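You operate a simulated robot arm through the tools that you are given. There is no shell and no other tool.

You run a simulated robot arm. Do the job below in one go: nothing can be reset, and whatever is moved stays where it is left.

## Task
Strap pack ONE over two corner guards and tension it to 300 N.
Fine: a short strap; a guard on each edge under it.
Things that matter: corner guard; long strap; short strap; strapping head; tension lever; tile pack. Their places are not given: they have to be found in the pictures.

It is judged by the outcome, as a careful person would: the job done as asked, and still so three seconds after it is handed in. It fails if anything else is knocked over, pushed out of place, dropped, spilled or broken.

## Robot
A 6-joint arm with a two-finger gripper, fixed in place. Base frame: the origin is at the foot of the arm, x ahead of it, y to its left, z up; the work surface is at about z = 0.8. Lengths are in m, angles in degrees, forces in N, time in s.
Its first joint turns from -166.0 to 166.0 degrees. Payload 2.45 kg.
The tool frame sits at the grasp point between the pads (the TCP): z along the fingers, y along the line on which they close. The tips reach 0.02 m beyond it. Largest opening 0.14 m; the body of the gripper starts 0.168 m behind the TCP.
Orientation is that of the tool frame in the base frame, as a unit quaternion [x, y, z, w]. With the fingers straight down and closing along the base's y, the tool's x points along the base's -x, its y along +y and its z along -z.

## Interface
- The arm moves only by the tool arm_command. Its argument "series" is a list of rows, each an object of numbers (a shift or turn left out is 0, a gripper value left out holds the last): "wx", "wy", "wz": the turn, a rotation vector about the tool's x, y, z in degrees; "tx", "ty", "tz": the shift along the tool's x, y, z in m; "hand": the gripper command, from -1 (shut) to 1 (fully open), values between in proportion. In form: [{"wx": .., "wy": .., "wz": .., "tx": .., "ty": .., "tz": .., "hand": ..}, ...]. A call has 1 to 20 rows; each row is the pose to reach, as a shift and turn from the pose commanded when the call began, along the tool's axes at that moment. A row lasts 0.2 s, in which the tool goes at most 0.05 m and 8.6 degrees; a call with a longer step from one row to the next is refused whole, and so is a gripper value outside its range. Where a pose cannot be reached the arm comes as near as it can. A force on the tool above 90 N (or 10 N above the force at the start of the call, whichever is more), or a blocked arm, ends the call early, and 0.2 s more pass. The fingers move at their own pace (about 0.045 m/s each) and stop on an object; they squeeze with about 29 N. The grip force told is the motor's: it shows also when the fingers shut on nothing. Time passes only in rows, and 0.2 s behind the last, so rows that repeat a pose let the fingers close. It gives the time, the measured TCP pose, the force on the tool (base axes), the opening and the grip force at its end, in the units of the frame above (readings bear some noise), with the torque about the TCP (base axes, N m) and any sound that the robot's microphone picked up.
- Cameras (640 x 400 px; columns grow to the right, rows downward): "scene" is fixed at [0.2203, -0.4988, 1.6199]; the picture's right is [0.60, -0.80, 0.00], its down [-0.51, -0.38, -0.77] and it looks along [0.62, 0.46, -0.64] (base axes); focal length 331 px, centre (320, 200). "wrist" rides on the gripper at [0.078, 0.011, -0.209] in the tool frame; the picture's right is [-0.14, 0.99, 0.00], its down [-0.92, -0.13, -0.37] and it looks along [-0.37, -0.05, 0.93] (tool axes); focal length 280 px, centre (320, 200).
- capture(camera): a new picture of that camera. No time passes.
- locate(camera, pixels): there is no depth. For up to 12 entries [column, row, z] of the newest picture of that camera ("zoom" is the newest enlarged one), the place [x, y] in the base frame at which the ray of that pixel passes the height z, good to about 0.002 m. No time passes.
- close_up(camera, box): a new picture of the part [left, top, right, bottom] of that camera's present view, enlarged. No time passes.
- job_done(): hands the job in; it is judged then, once.

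Open the gripper and draw the arm clear of the work before you hand the job in, unless the task says otherwise.

The tools are called after "Call:" by a JSON object that holds its "name" and its "arguments". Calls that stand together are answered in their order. arm_command: Moves the arm, as the interface text tells. Its arguments: {"type":"object","properties":{"series":{"type":"array","items":{"type":"object","properties":{"wx":{"type":"number"},"wy":{"type":"number"},"wz":{"type":"number"},"tx":{"type":"number"},"ty":{"type":"number"},"tz":{"type":"number"},"hand":{"type":"number"}}}}},"required":["series"]} The other tools are called the same way: capture (camera) takes a picture; locate (camera, pixels) gives the place at which the rays of pixels pass given heights; close_up (camera, box) takes an enlarged picture of a part of a camera's view; job_done () hands the job in.

At the start:

```text
time_s: 0.0
tcp_pos: [0.8101, 0.104, 1.2434]
tcp_rot: [-0.001, 1.0, 0.0, 0.0]
contact_force: [-0.4, -0.2, -0.3]
ft_torque: [0.01, 0.02, 0.01]
gripper_width: 0.1401
gripper_force: 0.0
```

scene: 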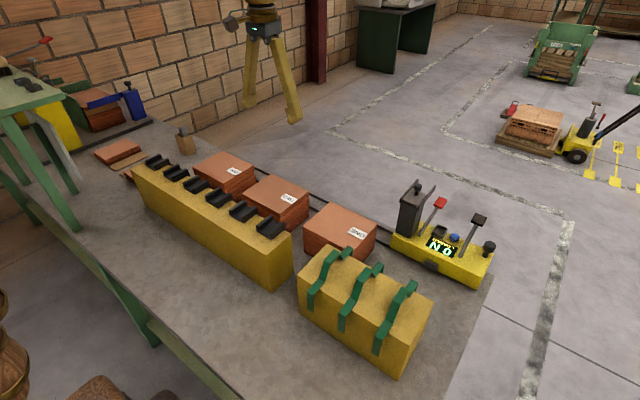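
wrist: 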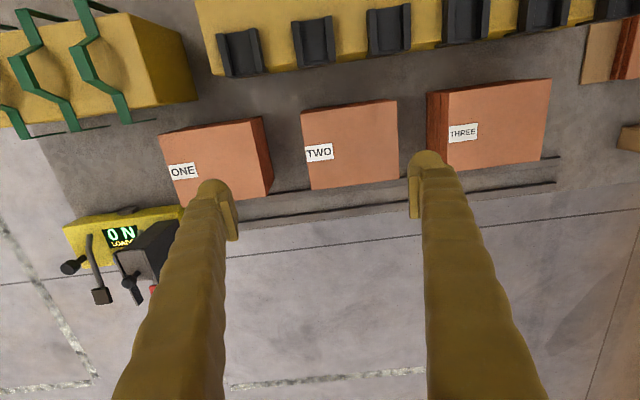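

I begin with enlarged views: the packs sit around (230-340, 170-230) in the scene picture, the strapping head at about (440, 240), straps on the yellow stand at (365, 300), guards on the long yellow stand at (210, 200).

Call:
{"name": "close_up", "arguments": {"camera": "scene", "box": [280, 160, 520, 310]}}

Call:
{"name": "close_up", "arguments": {"camera": "scene", "box": [280, 230, 460, 380]}}

Call:
{"name": "close_up", "arguments": {"camera": "scene", "box": [80, 100, 400, 300]}}

Call:
{"name": "close_up", "arguments": {"camera": "wrist", "box": [0, 0, 320, 200]}}

Call:
{"name": "close_up", "arguments": {"camera": "wrist", "box": [40, 180, 240, 310]}}

```text
2.67 times, centred on (400, 235) of scene
```

zoom: 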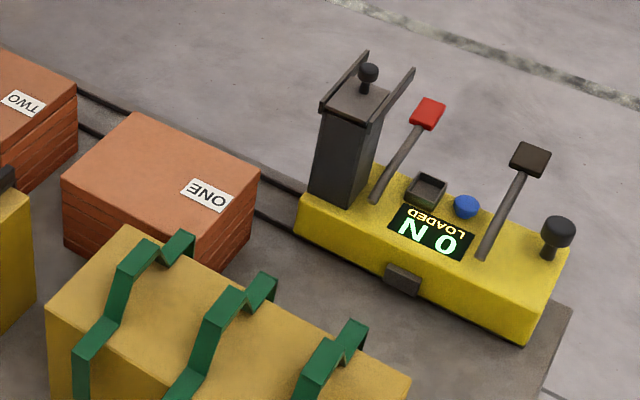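

```text
2.67 times, centred on (370, 305) of scene
```

zoom: 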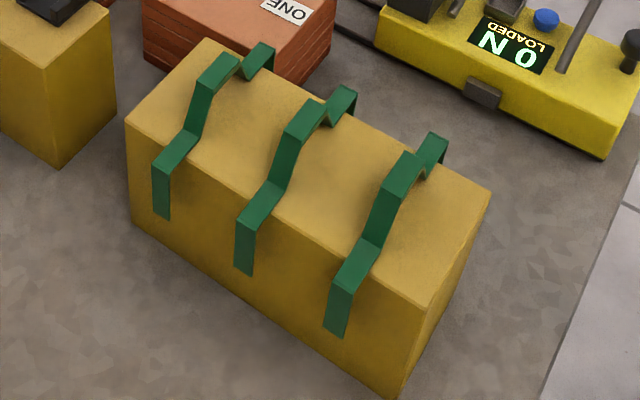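

```text
2.00 times, centred on (240, 200) of scene
```

zoom: 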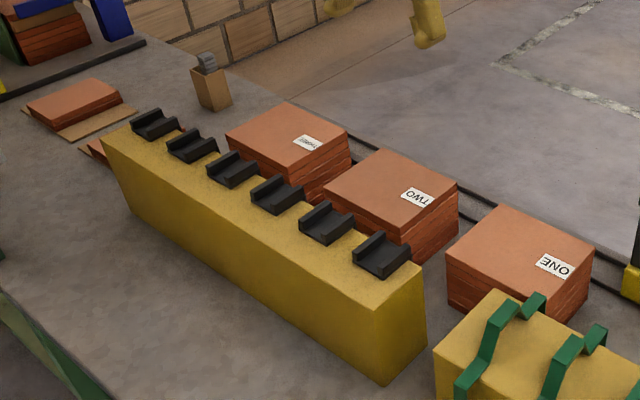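

```text
2.00 times, centred on (160, 100) of wrist
```

zoom: 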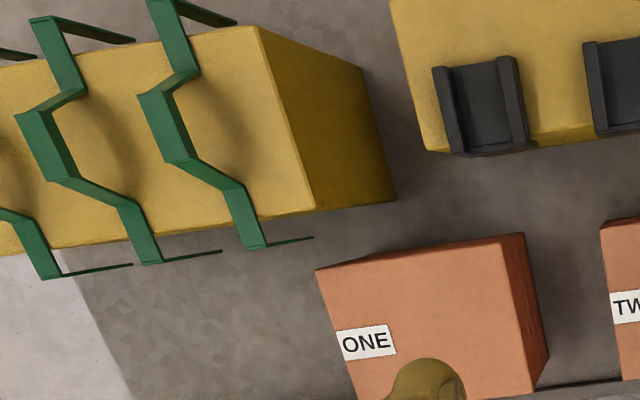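

```text
3.08 times, centred on (140, 245) of wrist
```

zoom: 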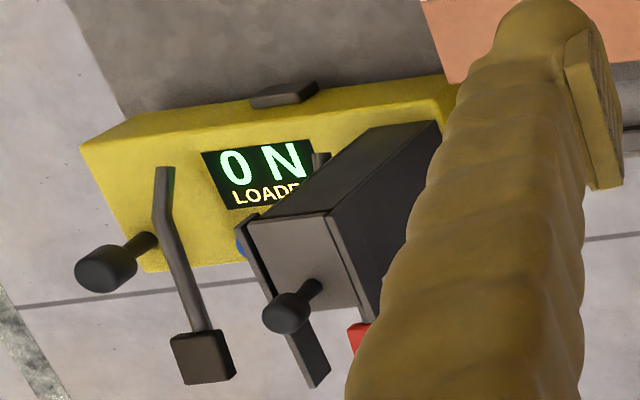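

The packs, stands and head are all visible; I now turn pixels into positions at some guessed heights: pack ONE corners at (330,202), (377,226), (353,250), (303,227), foot (304,249), and stand corners.

Call:
{"name": "locate", "arguments": {"camera": "scene", "pixels": [[304.5, 249.5, 0.8], [303.2, 227.4, 0.88], [303.2, 227.4, 0.86], [330, 202, 0.88], [377.4, 225.6, 0.88], [353, 250, 0.88], [373.6, 250, 0.8], [291, 280, 0.8], [277, 286, 0.8], [393, 372, 0.8], [404, 379, 0.8], [298, 308, 0.8]]}}

Call:
{"name": "locate", "arguments": {"camera": "wrist", "pixels": [[158, 134, 0.88], [262, 117, 0.88], [178, 200, 0.88], [274, 181, 0.8], [302, 112, 0.88], [397, 99, 0.88], [311, 189, 0.88], [400, 181, 0.88], [64, 225, 0.85], [198, 103, 0.8], [400, 195, 0.8], [550, 181, 0.8]]}}

```text
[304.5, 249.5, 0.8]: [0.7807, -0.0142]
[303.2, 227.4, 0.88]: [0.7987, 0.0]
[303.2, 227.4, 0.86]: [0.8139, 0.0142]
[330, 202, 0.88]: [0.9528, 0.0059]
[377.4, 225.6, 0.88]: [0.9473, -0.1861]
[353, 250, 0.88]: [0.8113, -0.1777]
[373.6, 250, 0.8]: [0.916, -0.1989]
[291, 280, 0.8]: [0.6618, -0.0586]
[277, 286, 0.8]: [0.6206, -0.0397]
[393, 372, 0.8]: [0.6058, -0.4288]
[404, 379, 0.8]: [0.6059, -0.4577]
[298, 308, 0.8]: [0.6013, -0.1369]
```

```text
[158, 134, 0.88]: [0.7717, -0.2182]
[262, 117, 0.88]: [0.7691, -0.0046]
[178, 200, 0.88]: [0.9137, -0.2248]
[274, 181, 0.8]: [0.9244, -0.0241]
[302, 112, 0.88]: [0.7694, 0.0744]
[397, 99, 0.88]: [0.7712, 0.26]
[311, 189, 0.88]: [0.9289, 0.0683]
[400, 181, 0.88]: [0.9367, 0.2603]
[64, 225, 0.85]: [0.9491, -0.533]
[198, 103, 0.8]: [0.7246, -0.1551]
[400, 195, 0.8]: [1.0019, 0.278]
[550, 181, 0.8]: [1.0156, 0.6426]
```

The pack top height is not yet consistent between the two views, so I move the wrist camera over the strap stand (around x 0.55, y -0.25) for a closer look, staying high.

Call:
{"name": "arm_command", "arguments": {"series": [{"tx": 0.028, "ty": -0.032, "hand": 1}, {"tx": 0.056, "ty": -0.064}, {"tx": 0.084, "ty": -0.096}, {"tx": 0.112, "ty": -0.128}, {"tx": 0.14, "ty": -0.16}, {"tx": 0.168, "ty": -0.192}, {"tx": 0.196, "ty": -0.224}, {"tx": 0.224, "ty": -0.256}, {"tx": 0.252, "ty": -0.288}, {"tx": 0.28, "ty": -0.32}, {"tx": 0.308, "ty": -0.352}]}}

Call:
{"name": "capture", "arguments": {"camera": "wrist"}}

Call:
{"name": "capture", "arguments": {"camera": "scene"}}

```text
time_s: 2.4
tcp_pos: [0.5022, -0.2492, 1.2435]
tcp_rot: [-0.001, 1.0, 0.0, 0.001]
contact_force: [-0.8, 0.0, 0.0]
ft_torque: [-0.03, 0.0, 0.0]
gripper_width: 0.1401
gripper_force: 0.0
```

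```text
taken
```

wrist: 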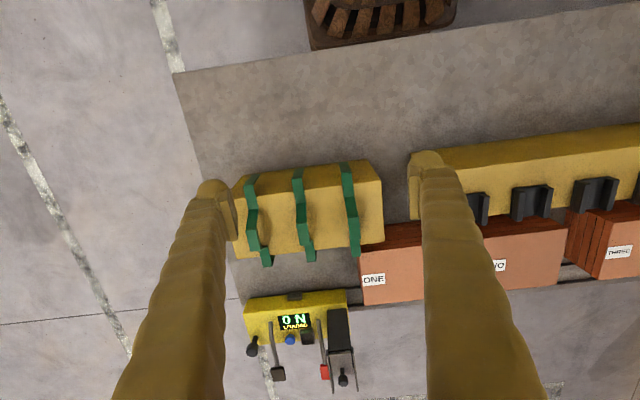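

```text
taken
```

scene: 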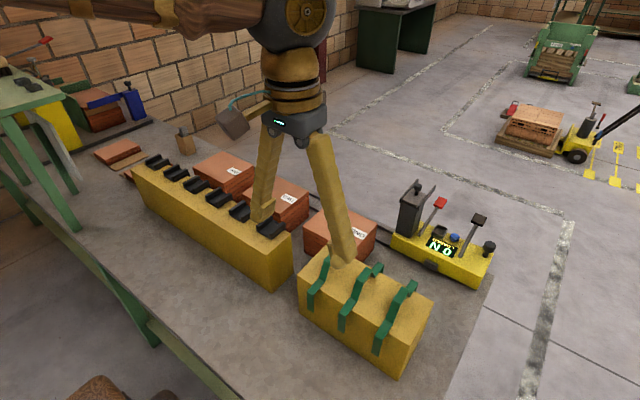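

Call:
{"name": "close_up", "arguments": {"camera": "wrist", "box": [200, 140, 400, 265]}}

Call:
{"name": "close_up", "arguments": {"camera": "wrist", "box": [220, 270, 400, 395]}}

Call:
{"name": "close_up", "arguments": {"camera": "wrist", "box": [340, 140, 640, 310]}}

```text
3.20 times, centred on (300, 202) of wrist
```

zoom: 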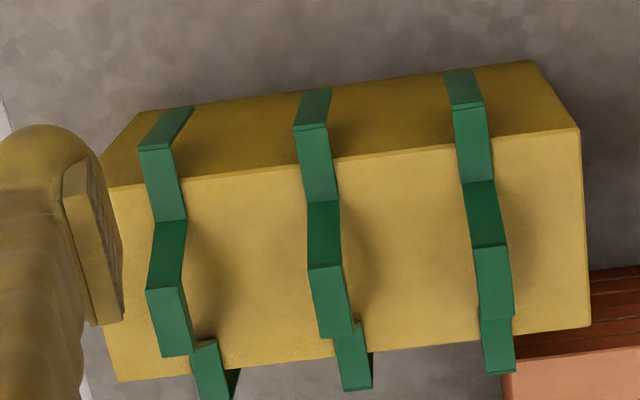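

```text
3.20 times, centred on (310, 332) of wrist
```

zoom: 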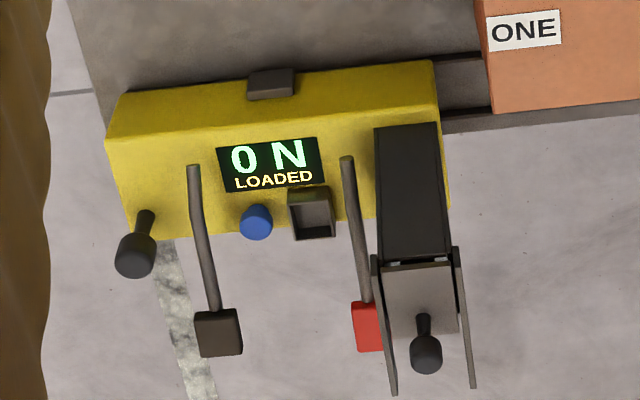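

```text
2.13 times, centred on (490, 225) of wrist
```

zoom: 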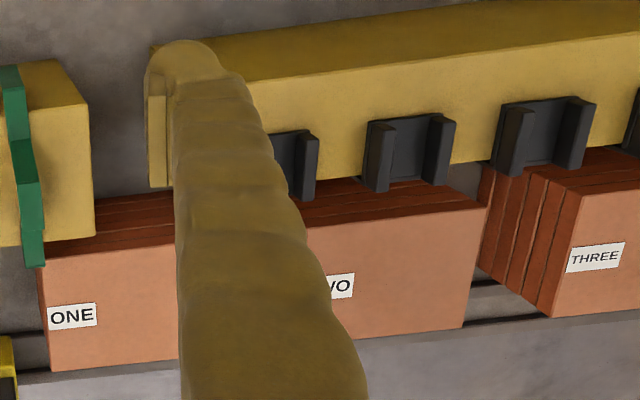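

The strap stand and the head are clear; next I go lower over the guard stand to see how the guards sit, tcp to about (0.55, 0.15, 1.15).

Call:
{"name": "arm_command", "arguments": {"series": [{"tx": -0.005, "ty": 0.045, "tz": 0.01}, {"tx": -0.01, "ty": 0.09, "tz": 0.02}, {"tx": -0.015, "ty": 0.135, "tz": 0.03}, {"tx": -0.02, "ty": 0.18, "tz": 0.04}, {"tx": -0.025, "ty": 0.225, "tz": 0.05}, {"tx": -0.03, "ty": 0.27, "tz": 0.06}, {"tx": -0.035, "ty": 0.315, "tz": 0.07}, {"tx": -0.04, "ty": 0.355, "tz": 0.08}]}}

Call:
{"name": "capture", "arguments": {"camera": "wrist"}}

Call:
{"name": "close_up", "arguments": {"camera": "wrist", "box": [200, 100, 440, 250]}}

Call:
{"name": "close_up", "arguments": {"camera": "scene", "box": [130, 140, 290, 240]}}

```text
time_s: 4.2
tcp_pos: [0.544, 0.1105, 1.1613]
tcp_rot: [-0.001, 1.0, 0.0, 0.0]
contact_force: [-0.2, -0.6, 0.8]
ft_torque: [0.05, 0.0, -0.02]
gripper_width: 0.14
gripper_force: 0.0
```

```text
taken
```

wrist: 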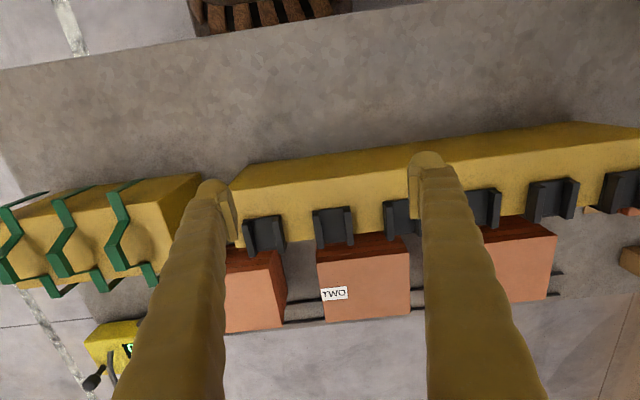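

```text
2.67 times, centred on (320, 175) of wrist
```

zoom: 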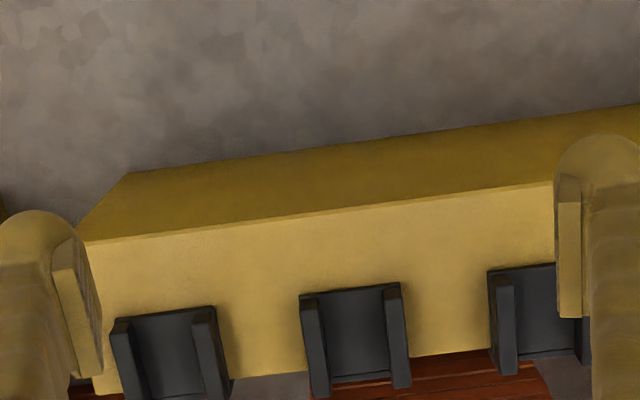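

```text
4.00 times, centred on (210, 190) of scene
```

zoom: 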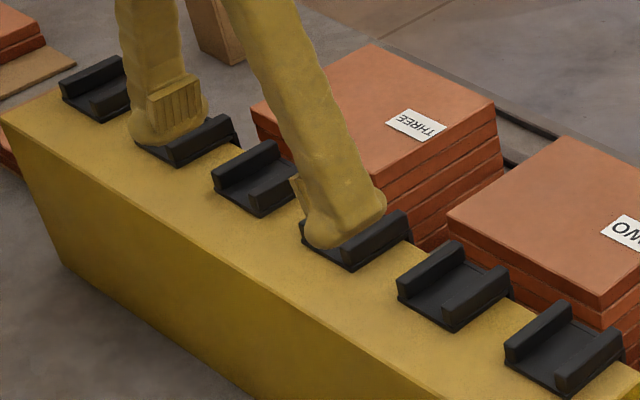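

Guards lie on the stand's +x top edge with two ribs each; I now locate stand and strap corner pixels in the scene view (strap stand corners (299.5,313), (398,379), (297.6,275.7), (409.4,344.4), (433.7,301.2), (328,244)).

Call:
{"name": "locate", "arguments": {"camera": "scene", "pixels": [[299.5, 313, 0.8], [398, 379, 0.8], [297.6, 275.7, 0.9], [297.6, 275.7, 0.92], [409.4, 344.4, 0.9], [433.7, 301.2, 0.9], [328, 244, 0.9], [277.0, 286, 0.8], [291.5, 272, 0.8], [132.8, 166, 0.9], [291, 232, 0.9], [273, 252, 0.9]]}}

Call:
{"name": "locate", "arguments": {"camera": "wrist", "pixels": [[237, 190, 0.9], [248, 164, 0.8], [234, 249, 0.9], [233, 251, 0.9], [320, 250, 0.88], [410, 235, 0.88], [410, 308, 0.88], [325, 322, 0.88], [245, 220, 0.91], [283, 216, 0.91], [314, 209, 0.91], [350, 205, 0.91]]}}

```text
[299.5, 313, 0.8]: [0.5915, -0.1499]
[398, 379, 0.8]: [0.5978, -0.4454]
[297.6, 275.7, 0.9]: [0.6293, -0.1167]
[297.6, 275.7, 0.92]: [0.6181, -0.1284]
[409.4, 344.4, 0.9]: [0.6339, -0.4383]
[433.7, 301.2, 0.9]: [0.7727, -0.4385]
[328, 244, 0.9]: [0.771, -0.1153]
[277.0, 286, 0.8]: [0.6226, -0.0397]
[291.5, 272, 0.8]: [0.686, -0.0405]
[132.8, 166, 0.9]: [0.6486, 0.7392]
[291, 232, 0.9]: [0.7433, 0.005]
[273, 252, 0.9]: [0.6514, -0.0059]
```

```text
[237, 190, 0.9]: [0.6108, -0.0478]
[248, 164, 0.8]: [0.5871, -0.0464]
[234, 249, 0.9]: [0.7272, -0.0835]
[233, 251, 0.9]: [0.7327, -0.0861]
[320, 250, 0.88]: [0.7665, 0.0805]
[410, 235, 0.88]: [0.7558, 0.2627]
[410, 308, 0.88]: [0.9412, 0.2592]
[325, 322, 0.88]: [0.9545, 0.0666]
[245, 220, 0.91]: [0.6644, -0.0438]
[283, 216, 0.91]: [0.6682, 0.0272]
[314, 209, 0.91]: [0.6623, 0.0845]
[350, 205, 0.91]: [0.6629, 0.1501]
```

My corner pixels were rough, so I enlarge the scene picture around the stand ends to read them precisely.

Call:
{"name": "close_up", "arguments": {"camera": "scene", "box": [240, 210, 336, 270]}}

Call:
{"name": "close_up", "arguments": {"camera": "scene", "box": [230, 240, 326, 300]}}

Call:
{"name": "close_up", "arguments": {"camera": "scene", "box": [290, 190, 386, 250]}}

Call:
{"name": "close_up", "arguments": {"camera": "scene", "box": [380, 170, 508, 250]}}

Call:
{"name": "close_up", "arguments": {"camera": "scene", "box": [380, 210, 508, 290]}}

```text
6.67 times, centred on (288, 240) of scene
```

zoom: 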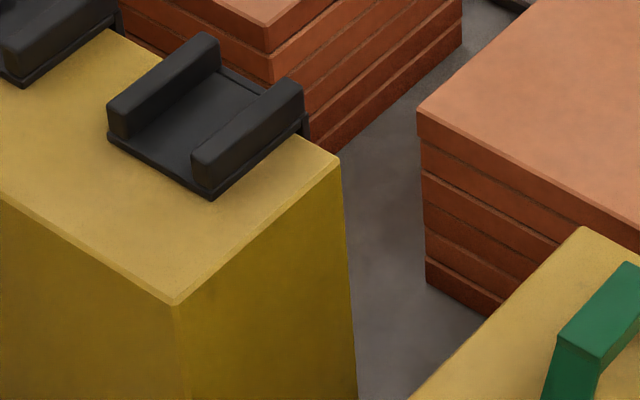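

```text
6.67 times, centred on (278, 270) of scene
```

zoom: 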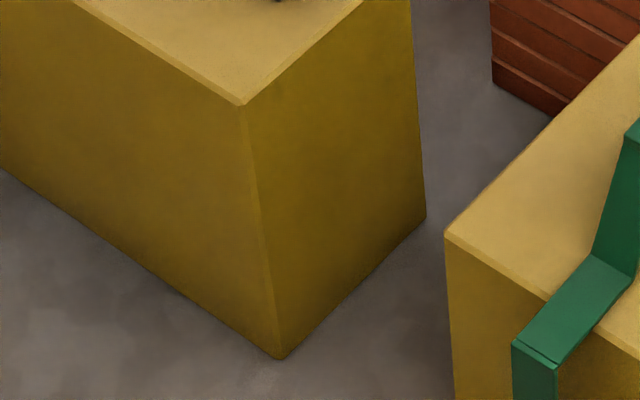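

```text
6.67 times, centred on (338, 220) of scene
```

zoom: 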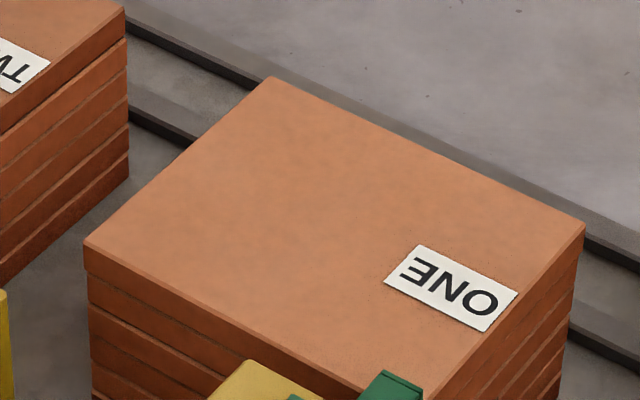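

```text
5.00 times, centred on (444, 210) of scene
```

zoom: 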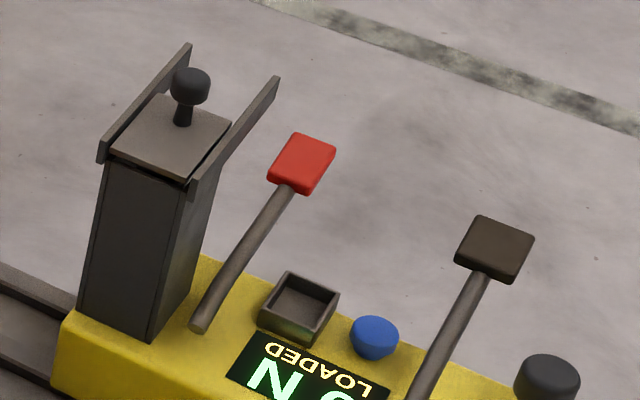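

```text
5.00 times, centred on (444, 250) of scene
```

zoom: 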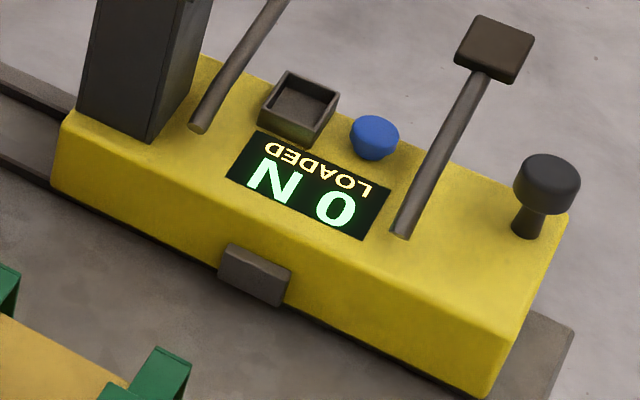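

With sharper corners now read — guard stand foot (272,294), (293.9,272.2), top (266.4,255.4), (291,233.5); pack ONE top (302.6,226.4), (330.2,201.6), (377.7,223.8), foot (304.2,252) — I locate them, along with the head's points.

Call:
{"name": "locate", "arguments": {"camera": "scene", "pixels": [[272, 294, 0.8], [293.9, 272.2, 0.8], [266.4, 255.4, 0.9], [291, 233.5, 0.9], [302.6, 226.4, 0.9], [330.2, 201.6, 0.9], [377.7, 223.8, 0.9], [304.2, 252, 0.8], [390.5, 247, 0.8], [478, 289, 0.8], [394, 232, 0.88], [480, 272.5, 0.88]]}}

```text
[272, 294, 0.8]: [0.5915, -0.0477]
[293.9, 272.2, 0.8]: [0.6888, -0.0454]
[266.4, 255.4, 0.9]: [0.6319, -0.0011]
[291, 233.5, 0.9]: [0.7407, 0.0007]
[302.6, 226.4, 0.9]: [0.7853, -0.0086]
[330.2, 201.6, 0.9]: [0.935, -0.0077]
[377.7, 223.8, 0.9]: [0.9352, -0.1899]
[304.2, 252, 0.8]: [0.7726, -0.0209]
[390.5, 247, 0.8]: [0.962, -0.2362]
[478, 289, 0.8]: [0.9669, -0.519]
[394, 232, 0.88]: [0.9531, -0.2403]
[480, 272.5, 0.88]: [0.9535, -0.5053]
```

Guard stand top is at z≈0.97, pack ONE spans x 0.773–0.918, y −0.197 to −0.02 with top z≈0.917, and the head stands at x>0.96. I move the wrist camera toward the head (tcp about (0.78,-0.35,1.2)) to study levers and rail.

Call:
{"name": "arm_command", "arguments": {"series": [{"tx": -0.022, "ty": -0.042, "tz": -0.005}, {"tx": -0.044, "ty": -0.084, "tz": -0.01}, {"tx": -0.066, "ty": -0.126, "tz": -0.015}, {"tx": -0.088, "ty": -0.168, "tz": -0.02}, {"tx": -0.11, "ty": -0.21, "tz": -0.025}, {"tx": -0.132, "ty": -0.252, "tz": -0.03}, {"tx": -0.154, "ty": -0.294, "tz": -0.035}, {"tx": -0.176, "ty": -0.336, "tz": -0.04}, {"tx": -0.198, "ty": -0.378, "tz": -0.04}, {"tx": -0.22, "ty": -0.42, "tz": -0.04}, {"tx": -0.24, "ty": -0.46, "tz": -0.04}]}}

Call:
{"name": "capture", "arguments": {"camera": "wrist"}}

Call:
{"name": "close_up", "arguments": {"camera": "wrist", "box": [200, 80, 440, 230]}}

Call:
{"name": "close_up", "arguments": {"camera": "wrist", "box": [200, 0, 360, 100]}}

```text
time_s: 6.6
tcp_pos: [0.7832, -0.3528, 1.2017]
tcp_rot: [0.0, 1.0, 0.0, 0.001]
contact_force: [0.0, 0.0, 0.9]
ft_torque: [0.0, -0.07, 0.02]
gripper_width: 0.1399
gripper_force: 0.0
```

```text
taken
```

wrist: 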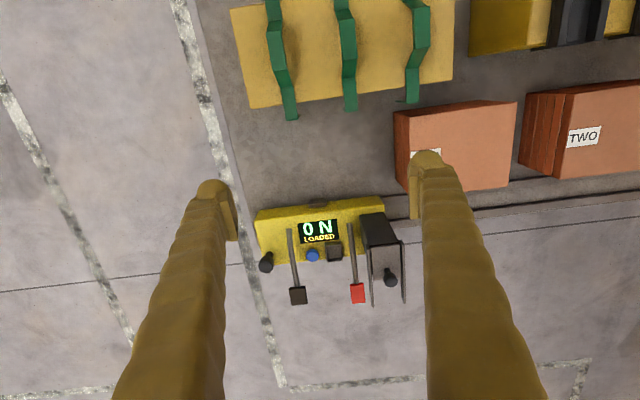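

```text
2.67 times, centred on (320, 155) of wrist
```

zoom: 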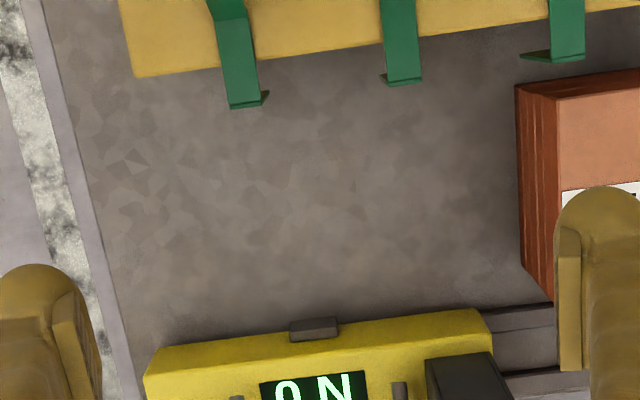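

```text
4.00 times, centred on (280, 50) of wrist
```

zoom: 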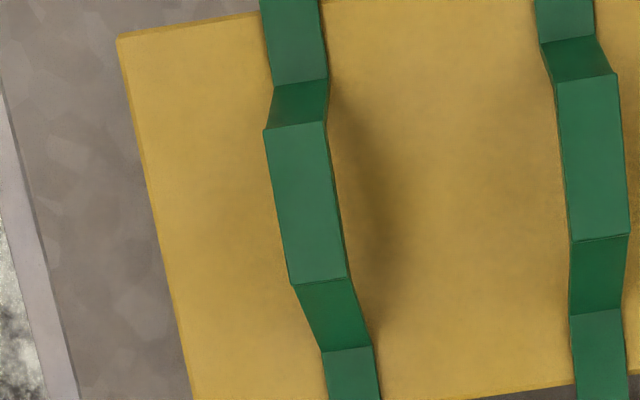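

The head sits at the table's far corner on the rail, and straps hang from their stand with a raised middle. I enlarge the three straps in the scene view to measure their segments.

Call:
{"name": "close_up", "arguments": {"camera": "scene", "box": [300, 240, 396, 300]}}

Call:
{"name": "close_up", "arguments": {"camera": "scene", "box": [330, 260, 426, 320]}}

Call:
{"name": "close_up", "arguments": {"camera": "scene", "box": [350, 300, 446, 360]}}

Call:
{"name": "close_up", "arguments": {"camera": "wrist", "box": [240, 0, 432, 120]}}

Call:
{"name": "close_up", "arguments": {"camera": "wrist", "box": [250, 190, 410, 310]}}

```text
6.67 times, centred on (348, 270) of scene
```

zoom: 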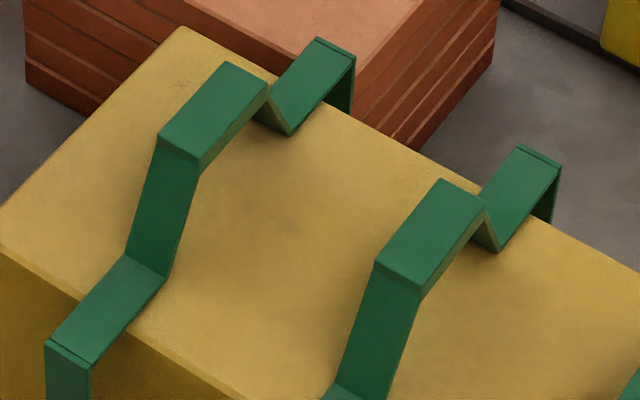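

```text
6.67 times, centred on (378, 290) of scene
```

zoom: 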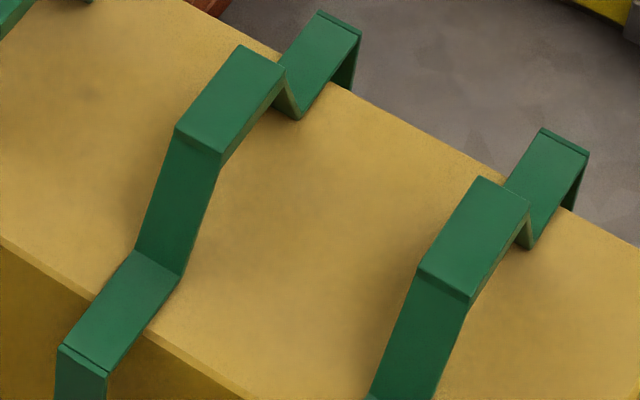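

```text
6.67 times, centred on (398, 330) of scene
```

zoom: 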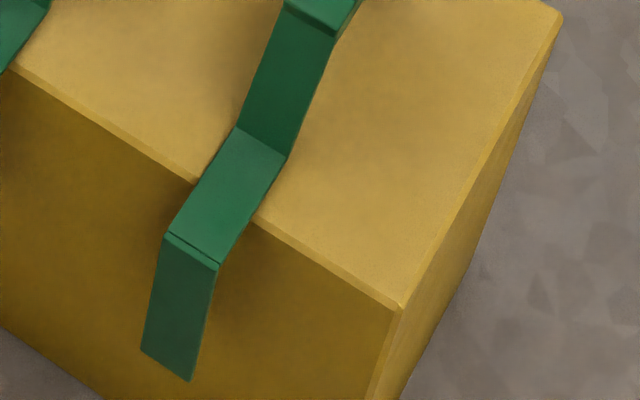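

```text
3.33 times, centred on (336, 60) of wrist
```

zoom: 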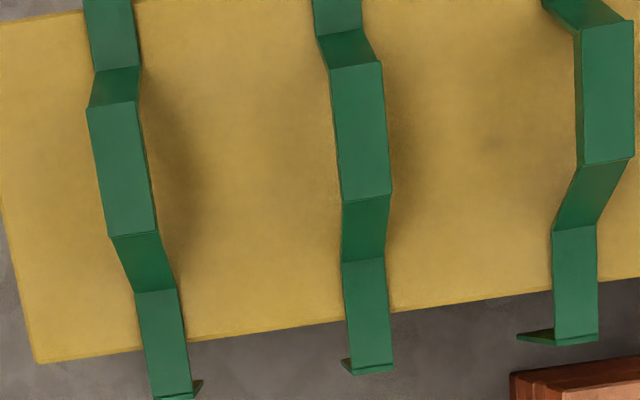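

```text
3.33 times, centred on (330, 250) of wrist
```

zoom: 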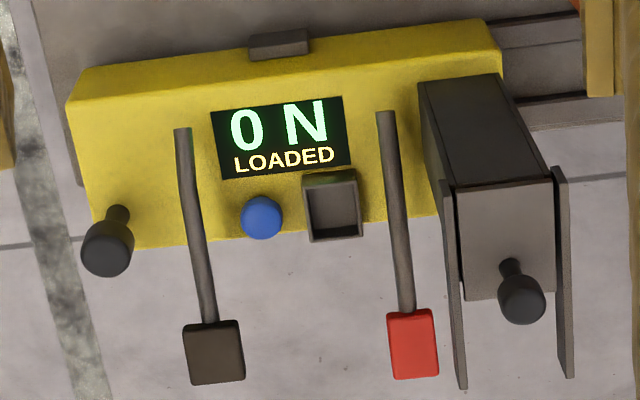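

All three straps look alike in form, so I measure them: near shoulder corners at (310,293.5), (342.5,313.8), (378.8,337.7), far ones at (350.4,247), (381.2,263.3), (414.9,281.2), tail ends at (310.4,310.2), (341.5,330.9), (374.9,354.8).

Call:
{"name": "locate", "arguments": {"camera": "scene", "pixels": [[310.05, 293.5, 0.972], [350.4, 247.05, 0.972], [342.45, 313.8, 0.972], [381.15, 263.3, 0.972], [378.8, 337.65, 0.972], [414.9, 281.15, 0.972], [310.4, 310.2, 0.93], [341.5, 330.9, 0.93], [374.9, 354.8, 0.93], [328, 244, 0.97], [297.0, 275.5, 0.97], [433.7, 301.2, 0.97]]}}

Call:
{"name": "locate", "arguments": {"camera": "wrist", "pixels": [[291.5, 119, 0.972], [350.5, 111, 0.972], [412, 102.5, 0.972], [412, 102.5, 0.93], [395.5, 102, 0.93], [293, 113, 0.972], [260, 60, 0.97]]}}

```text
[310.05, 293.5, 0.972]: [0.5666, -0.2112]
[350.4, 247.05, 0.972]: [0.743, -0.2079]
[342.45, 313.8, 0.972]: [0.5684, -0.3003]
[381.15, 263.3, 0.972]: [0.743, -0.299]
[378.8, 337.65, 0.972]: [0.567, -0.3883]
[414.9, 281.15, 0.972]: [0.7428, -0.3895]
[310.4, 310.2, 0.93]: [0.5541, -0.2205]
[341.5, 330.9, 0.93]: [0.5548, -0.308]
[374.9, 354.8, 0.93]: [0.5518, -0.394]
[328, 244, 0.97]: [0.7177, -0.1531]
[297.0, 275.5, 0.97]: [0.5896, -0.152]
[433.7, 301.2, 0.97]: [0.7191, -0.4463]
```

```text
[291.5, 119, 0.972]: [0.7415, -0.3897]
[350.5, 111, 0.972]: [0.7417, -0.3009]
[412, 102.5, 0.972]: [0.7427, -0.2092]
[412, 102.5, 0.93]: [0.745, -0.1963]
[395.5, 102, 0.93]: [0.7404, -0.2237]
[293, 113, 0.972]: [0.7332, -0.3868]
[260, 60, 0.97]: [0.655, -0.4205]
```

Shoulder span is 0.176 m for all three, at y = -0.21, -0.30, -0.39; to tell short from long I enlarge each near tail end.

Call:
{"name": "close_up", "arguments": {"camera": "scene", "box": [290, 280, 354, 320]}}

Call:
{"name": "close_up", "arguments": {"camera": "scene", "box": [320, 300, 384, 340]}}

Call:
{"name": "close_up", "arguments": {"camera": "scene", "box": [350, 325, 414, 365]}}

Call:
{"name": "close_up", "arguments": {"camera": "scene", "box": [0, 20, 160, 120]}}

Call:
{"name": "close_up", "arguments": {"camera": "scene", "box": [80, 100, 240, 200]}}

Call:
{"name": "close_up", "arguments": {"camera": "scene", "box": [0, 280, 192, 400]}}

```text
10.00 times, centred on (322, 300) of scene
```

zoom: 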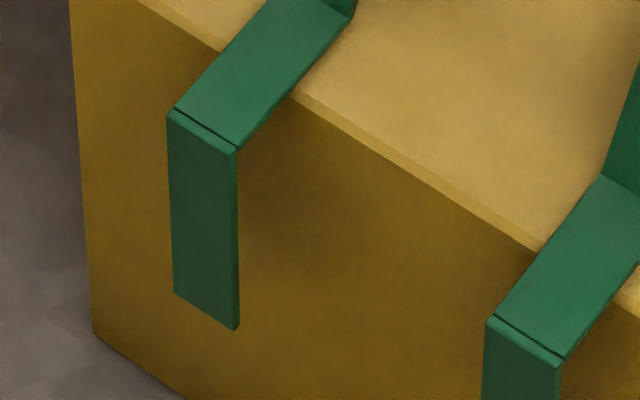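

```text
10.00 times, centred on (352, 320) of scene
```

zoom: 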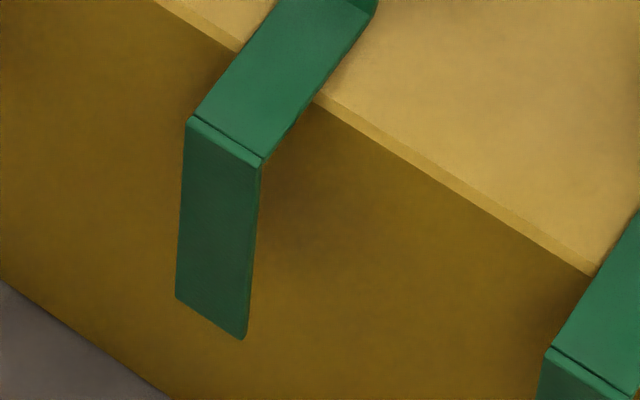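

```text
10.00 times, centred on (382, 345) of scene
```

zoom: 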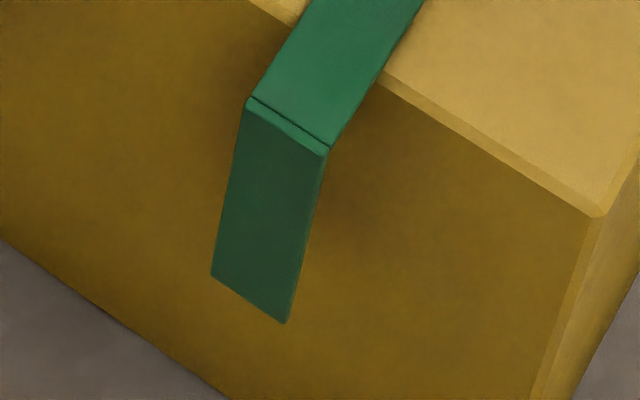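

```text
4.00 times, centred on (80, 70) of scene
```

zoom: 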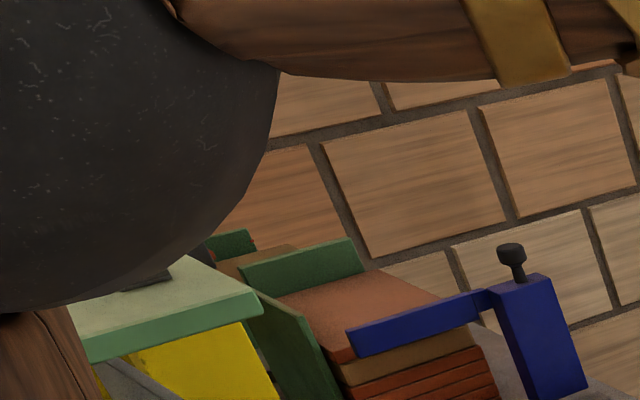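

```text
4.00 times, centred on (160, 150) of scene
```

zoom: 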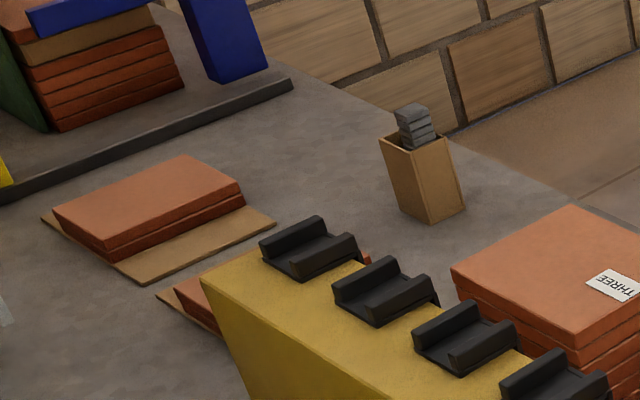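

```text
3.33 times, centred on (96, 340) of scene
```

zoom: 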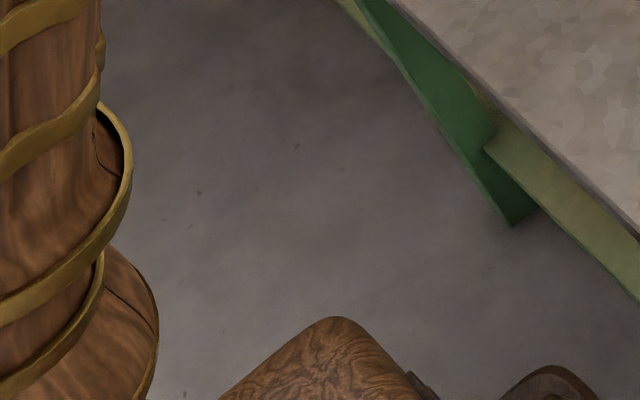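

Tail lengths also look equal (about 18 px each). I check the raised middle parts' heights by comparing scene and wrist rays of the same corners.

Call:
{"name": "locate", "arguments": {"camera": "scene", "pixels": [[340.2, 253.5, 1.0], [330, 264, 1.0], [373, 270.7, 1.0], [363, 283.5, 1.0], [409.2, 290.4, 1.0], [400.2, 305, 1.0], [307.5, 309.3, 0.9], [313.7, 313, 0.9], [337.7, 329.7, 0.9], [344.6, 334, 0.9], [371.2, 352.8, 0.9], [378.7, 357.3, 0.9]]}}

Call:
{"name": "locate", "arguments": {"camera": "wrist", "pixels": [[415, 49, 1.0], [414, 9, 1.0], [342, 61, 1.0], [339, 19.5, 1.0], [273, 71, 1.0], [266.5, 32.4, 1.0]]}}

```text
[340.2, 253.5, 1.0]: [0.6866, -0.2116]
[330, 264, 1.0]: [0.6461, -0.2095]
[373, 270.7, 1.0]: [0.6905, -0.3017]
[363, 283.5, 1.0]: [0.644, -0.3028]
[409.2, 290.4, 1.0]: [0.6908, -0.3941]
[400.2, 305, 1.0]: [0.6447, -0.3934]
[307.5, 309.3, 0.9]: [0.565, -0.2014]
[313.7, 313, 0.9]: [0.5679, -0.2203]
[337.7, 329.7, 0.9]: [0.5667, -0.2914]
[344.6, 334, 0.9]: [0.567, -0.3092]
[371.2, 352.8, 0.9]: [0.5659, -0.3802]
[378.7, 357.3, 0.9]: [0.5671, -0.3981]
```

```text
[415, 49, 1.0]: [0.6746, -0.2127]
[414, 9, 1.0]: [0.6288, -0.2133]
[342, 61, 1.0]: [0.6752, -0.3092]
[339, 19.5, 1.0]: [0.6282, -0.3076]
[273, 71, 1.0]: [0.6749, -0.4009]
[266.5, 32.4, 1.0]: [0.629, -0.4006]
```

All three straps are identical (span 0.176, tail 0.072, raised middle at z≈1.018, x 0.630–0.676). Now I triangulate the head's parts: black cap (479,219.6)/(297.9,295), red cap (440.4,202.6)/(357.6,293.5), knob (489.6,246)/(266,265), lever bases.

Call:
{"name": "locate", "arguments": {"camera": "scene", "pixels": [[460, 257, 0.87], [420, 235, 0.87], [479, 219.6, 0.95], [440.4, 202.6, 0.95], [489.6, 246, 0.9], [485, 257, 0.87], [454.6, 238, 0.88], [418, 187, 1.0], [431, 265, 0.84], [394, 232, 0.87], [480, 272.5, 0.87], [493, 253, 0.87]]}}

Call:
{"name": "locate", "arguments": {"camera": "wrist", "pixels": [[288, 229, 0.87], [349.5, 224.5, 0.87], [297.9, 295, 0.95], [357.6, 293.5, 0.95], [266, 265, 0.9], [270, 254.5, 0.87], [312.3, 255, 0.88], [391, 279, 1.0], [318, 203.5, 0.84], [254.5, 218.5, 0.87], [384, 204, 0.87], [274, 264.5, 0.87]]}}

```text
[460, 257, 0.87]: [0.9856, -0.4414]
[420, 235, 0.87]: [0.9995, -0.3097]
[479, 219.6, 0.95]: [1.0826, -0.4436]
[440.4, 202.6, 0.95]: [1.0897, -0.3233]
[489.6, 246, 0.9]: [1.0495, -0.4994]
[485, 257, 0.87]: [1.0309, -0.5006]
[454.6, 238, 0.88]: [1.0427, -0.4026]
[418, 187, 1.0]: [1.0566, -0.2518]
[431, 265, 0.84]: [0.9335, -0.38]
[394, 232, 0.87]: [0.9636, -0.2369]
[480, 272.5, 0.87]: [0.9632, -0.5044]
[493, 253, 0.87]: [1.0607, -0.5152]
```

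```text
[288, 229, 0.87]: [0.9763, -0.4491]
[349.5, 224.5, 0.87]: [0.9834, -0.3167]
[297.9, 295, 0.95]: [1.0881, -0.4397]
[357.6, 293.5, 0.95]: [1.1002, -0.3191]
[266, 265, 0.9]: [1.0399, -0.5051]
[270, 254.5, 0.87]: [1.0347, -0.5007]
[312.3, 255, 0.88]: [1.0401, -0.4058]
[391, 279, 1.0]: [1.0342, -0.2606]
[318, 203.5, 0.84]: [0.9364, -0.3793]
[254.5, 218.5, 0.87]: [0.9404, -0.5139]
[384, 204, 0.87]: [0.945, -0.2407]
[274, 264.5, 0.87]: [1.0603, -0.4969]
```

The jaw block at the head's front is at about (0.935,-0.38,0.84), just where a strap tail on a pack's +x side would be (x≈0.933), so the head must be slid +y along its rail to pack ONE. I go closer to the head for a better look at levers and knob.

Call:
{"name": "arm_command", "arguments": {"series": [{"tx": -0.02, "ty": -0.015, "tz": 0.03}, {"tx": -0.04, "ty": -0.03, "tz": 0.06}, {"tx": -0.055, "ty": -0.04, "tz": 0.08}]}}

Call:
{"name": "capture", "arguments": {"camera": "wrist"}}

Call:
{"name": "close_up", "arguments": {"camera": "wrist", "box": [220, 150, 420, 275]}}

Call:
{"name": "close_up", "arguments": {"camera": "scene", "box": [384, 170, 512, 300]}}

```text
time_s: 7.4
tcp_pos: [0.8378, -0.3922, 1.1223]
tcp_rot: [-0.001, 1.0, 0.001, 0.002]
contact_force: [0.0, 0.4, -0.4]
ft_torque: [-0.03, -0.02, 0.0]
gripper_width: 0.14
gripper_force: 0.1
```

```text
taken
```

wrist: 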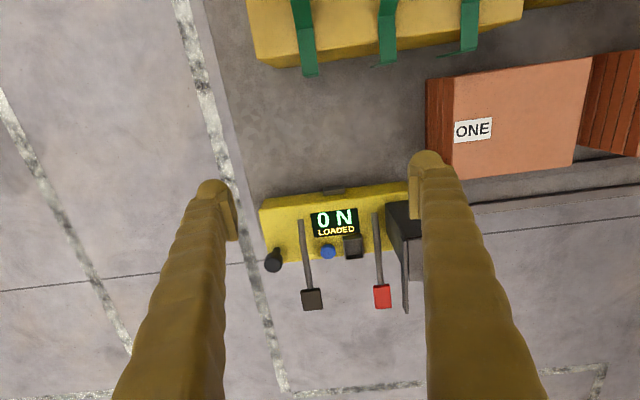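

```text
3.20 times, centred on (320, 212) of wrist
```

zoom: 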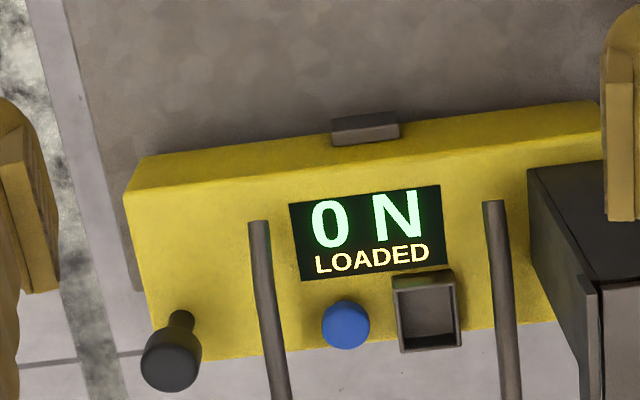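

```text
3.08 times, centred on (448, 235) of scene
```

zoom: 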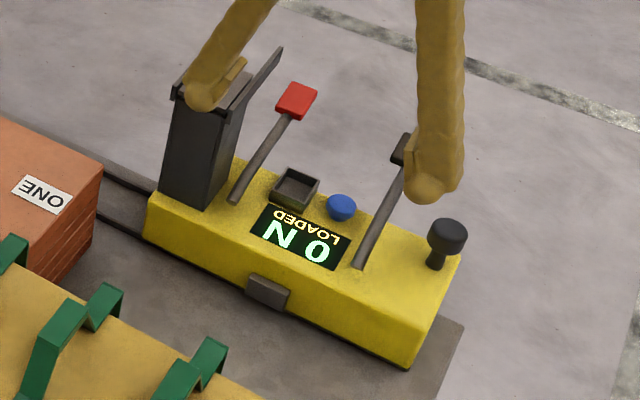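

I refine the head box corners from this closer view: wrist (258.75,209.8), (264.7,198.6), (266.9,263.6), lever bases (301,220) and (374,214), knob (273,262.6), black cap (312,299), red cap (382.5,296).

Call:
{"name": "locate", "arguments": {"camera": "wrist", "pixels": [[258.75, 209.8, 0.88], [264.7, 198.6, 0.8], [266.9, 263.6, 0.88], [301.2, 219.8, 0.88], [374, 213.6, 0.88], [273, 262.6, 0.92], [312, 299, 0.95], [382.5, 296, 0.95], [334, 186, 0.84], [407.5, 180.75, 0.8], [327.8, 251, 0.88], [276, 249, 0.88]]}}

Call:
{"name": "locate", "arguments": {"camera": "scene", "pixels": [[482.4, 277.6, 0.88], [477.4, 289.6, 0.8], [395, 231.6, 0.88], [390.6, 247.4, 0.8], [493.6, 253, 0.88], [460, 257, 0.88], [420, 235, 0.88], [489.6, 246, 0.92], [479, 219.6, 0.95], [440.4, 202.6, 0.95], [454.6, 238, 0.88], [485, 257, 0.88]]}}

```text
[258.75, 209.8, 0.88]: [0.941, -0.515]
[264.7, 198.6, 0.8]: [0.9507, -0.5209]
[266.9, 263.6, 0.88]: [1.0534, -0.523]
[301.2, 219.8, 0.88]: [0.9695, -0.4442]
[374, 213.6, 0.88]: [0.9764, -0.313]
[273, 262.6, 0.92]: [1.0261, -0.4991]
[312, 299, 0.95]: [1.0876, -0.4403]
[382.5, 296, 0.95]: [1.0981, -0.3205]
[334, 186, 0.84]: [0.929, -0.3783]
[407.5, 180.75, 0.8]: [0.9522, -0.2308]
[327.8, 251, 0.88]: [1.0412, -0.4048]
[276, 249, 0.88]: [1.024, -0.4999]
```

```text
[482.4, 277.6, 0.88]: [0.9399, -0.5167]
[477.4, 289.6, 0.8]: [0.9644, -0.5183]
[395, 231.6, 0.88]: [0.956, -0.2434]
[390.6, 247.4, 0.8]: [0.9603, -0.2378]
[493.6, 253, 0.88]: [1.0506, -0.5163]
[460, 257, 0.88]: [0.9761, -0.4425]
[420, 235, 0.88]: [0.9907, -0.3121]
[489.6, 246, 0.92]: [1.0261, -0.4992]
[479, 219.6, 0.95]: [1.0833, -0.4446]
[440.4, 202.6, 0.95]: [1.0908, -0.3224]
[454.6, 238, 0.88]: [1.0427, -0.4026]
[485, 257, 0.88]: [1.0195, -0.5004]
```

The head box spans x 0.94–1.052, y −0.518 to −0.238, top z≈0.88, with its slide knob at about (1.026,−0.50,0.92); black-capped lever tip at about (1.096,−0.44,0.94). I test whether a tilted tool (45° outward) reaches over that knob, stopping well above it.

Call:
{"name": "arm_command", "arguments": {"series": [{"tx": -0.02, "ty": -0.012, "tz": 0.0, "wy": -6, "hand": 0}, {"tx": -0.05, "ty": -0.028, "tz": 0.0, "wy": -12, "hand": 0}, {"tx": -0.08, "ty": -0.045, "tz": 0.01, "wy": -18, "hand": 0}, {"tx": -0.11, "ty": -0.063, "tz": 0.02, "wy": -24, "hand": 0}, {"tx": -0.14, "ty": -0.08, "tz": 0.035, "wy": -30, "hand": 0}, {"tx": -0.165, "ty": -0.095, "tz": 0.05, "wy": -36, "hand": 0}, {"tx": -0.188, "ty": -0.107, "tz": 0.065, "wy": -42, "hand": 0}]}}

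Call:
{"name": "capture", "arguments": {"camera": "wrist"}}

Call:
{"name": "capture", "arguments": {"camera": "scene"}}

```text
time_s: 9.0
tcp_pos: [1.0292, -0.5012, 1.0599]
tcp_rot: [-0.001, 0.933, 0.001, 0.359]
contact_force: [0.8, -0.1, -0.3]
ft_torque: [0.01, 0.01, 0.02]
gripper_width: 0.07
gripper_force: 0.0
```

```text
taken
```

wrist: 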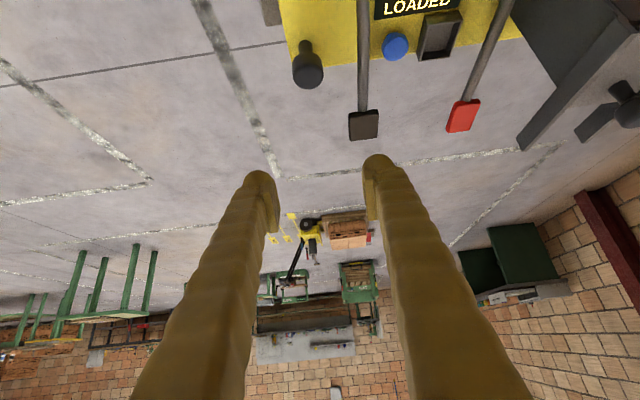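

```text
taken
```

scene: 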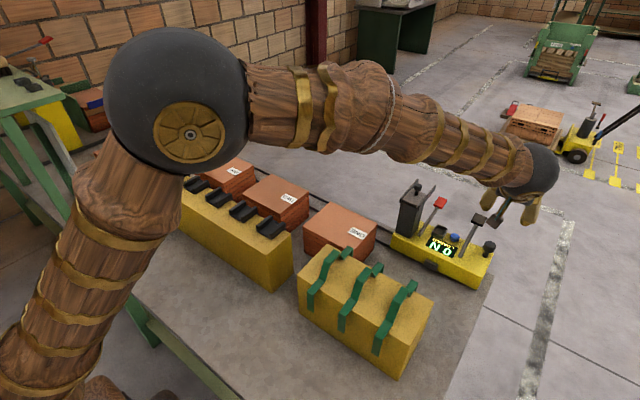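

The arm reaches (1.029, -0.501, 1.06) tilted 42°. The knob shows at about (307,68) in the wrist picture; I zoom to read it exactly before lowering onto it.

Call:
{"name": "close_up", "arguments": {"camera": "wrist", "box": [260, 0, 452, 120]}}

Call:
{"name": "locate", "arguments": {"camera": "wrist", "pixels": [[307, 70, 0.92], [364, 125, 0.94], [463, 115, 0.94], [305, 47, 0.88], [290, 60, 0.88], [395, 47, 0.88]]}}

```text
3.33 times, centred on (356, 60) of wrist
```

zoom: 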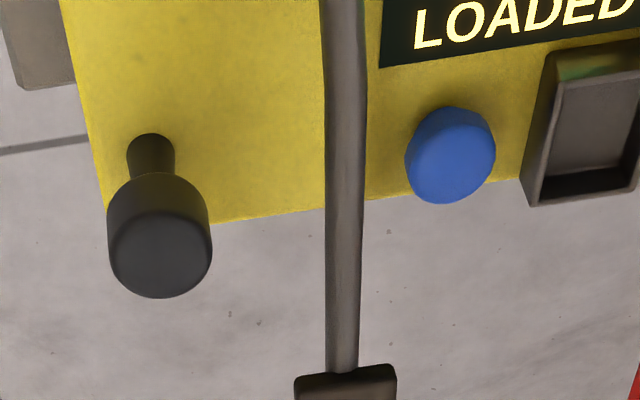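

```text
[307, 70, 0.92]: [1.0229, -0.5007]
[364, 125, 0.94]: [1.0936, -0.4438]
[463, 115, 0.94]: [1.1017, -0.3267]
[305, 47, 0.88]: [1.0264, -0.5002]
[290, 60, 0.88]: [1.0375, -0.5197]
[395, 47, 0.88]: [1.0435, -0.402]
```

The knob is a vertical cylinder about 31 mm wide, axis near (1.024,-0.50), cap z 0.90–0.925. I narrow the fingers to about 46 mm and come straight down around it, first to z≈0.945.

Call:
{"name": "arm_command", "arguments": {"series": [{"tx": 0.0, "tz": 0.0, "hand": -0.34}, {"tx": 0.022, "tz": 0.0205, "ty": 0.0, "hand": -0.34}, {"tx": 0.044, "tz": 0.041, "hand": -0.34}, {"tx": 0.064, "tz": 0.062, "hand": -0.34}, {"tx": 0.0805, "tz": 0.082, "hand": -0.34}]}}

Call:
{"name": "capture", "arguments": {"camera": "wrist"}}

Call:
{"name": "close_up", "arguments": {"camera": "scene", "box": [400, 180, 528, 260]}}

```text
time_s: 10.2
tcp_pos: [1.0228, -0.5003, 0.9442]
tcp_rot: [0.001, 0.934, 0.0, 0.359]
contact_force: [-0.2, -0.3, -0.7]
ft_torque: [0.01, 0.01, 0.02]
gripper_width: 0.0461
gripper_force: 0.0
```

```text
taken
```

wrist: 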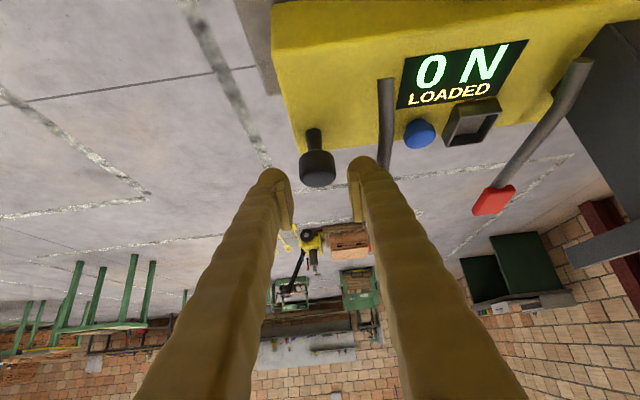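

```text
5.00 times, centred on (464, 220) of scene
```

zoom: 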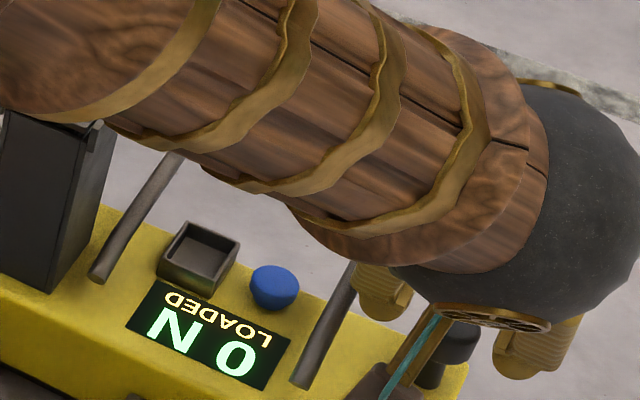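

The knob sits between the fingers; I check in the whole scene view that the forearm is clear of the tower before going on.

Call:
{"name": "capture", "arguments": {"camera": "scene"}}

Call:
{"name": "close_up", "arguments": {"camera": "wrist", "box": [240, 80, 432, 200]}}

Call:
{"name": "locate", "arguments": {"camera": "wrist", "pixels": [[318, 172, 0.92], [313, 137, 0.88]]}}

```text
taken
```

scene: 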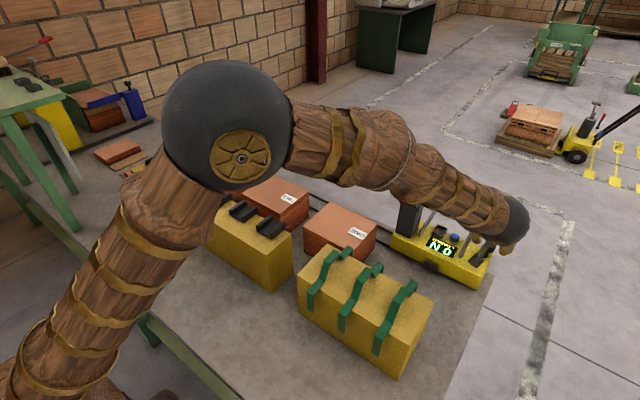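

```text
3.33 times, centred on (336, 140) of wrist
```

zoom: 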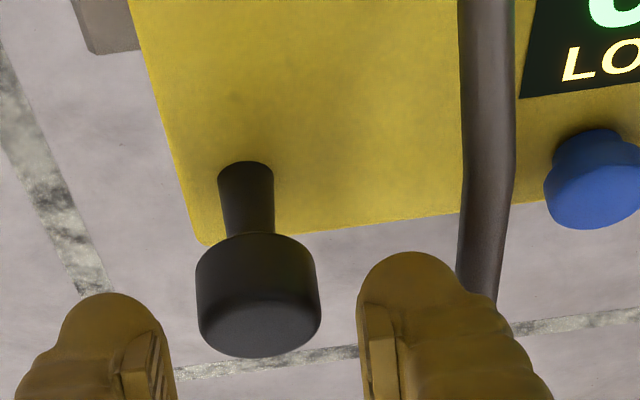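

```text
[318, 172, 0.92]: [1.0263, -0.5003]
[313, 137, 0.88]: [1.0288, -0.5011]
```

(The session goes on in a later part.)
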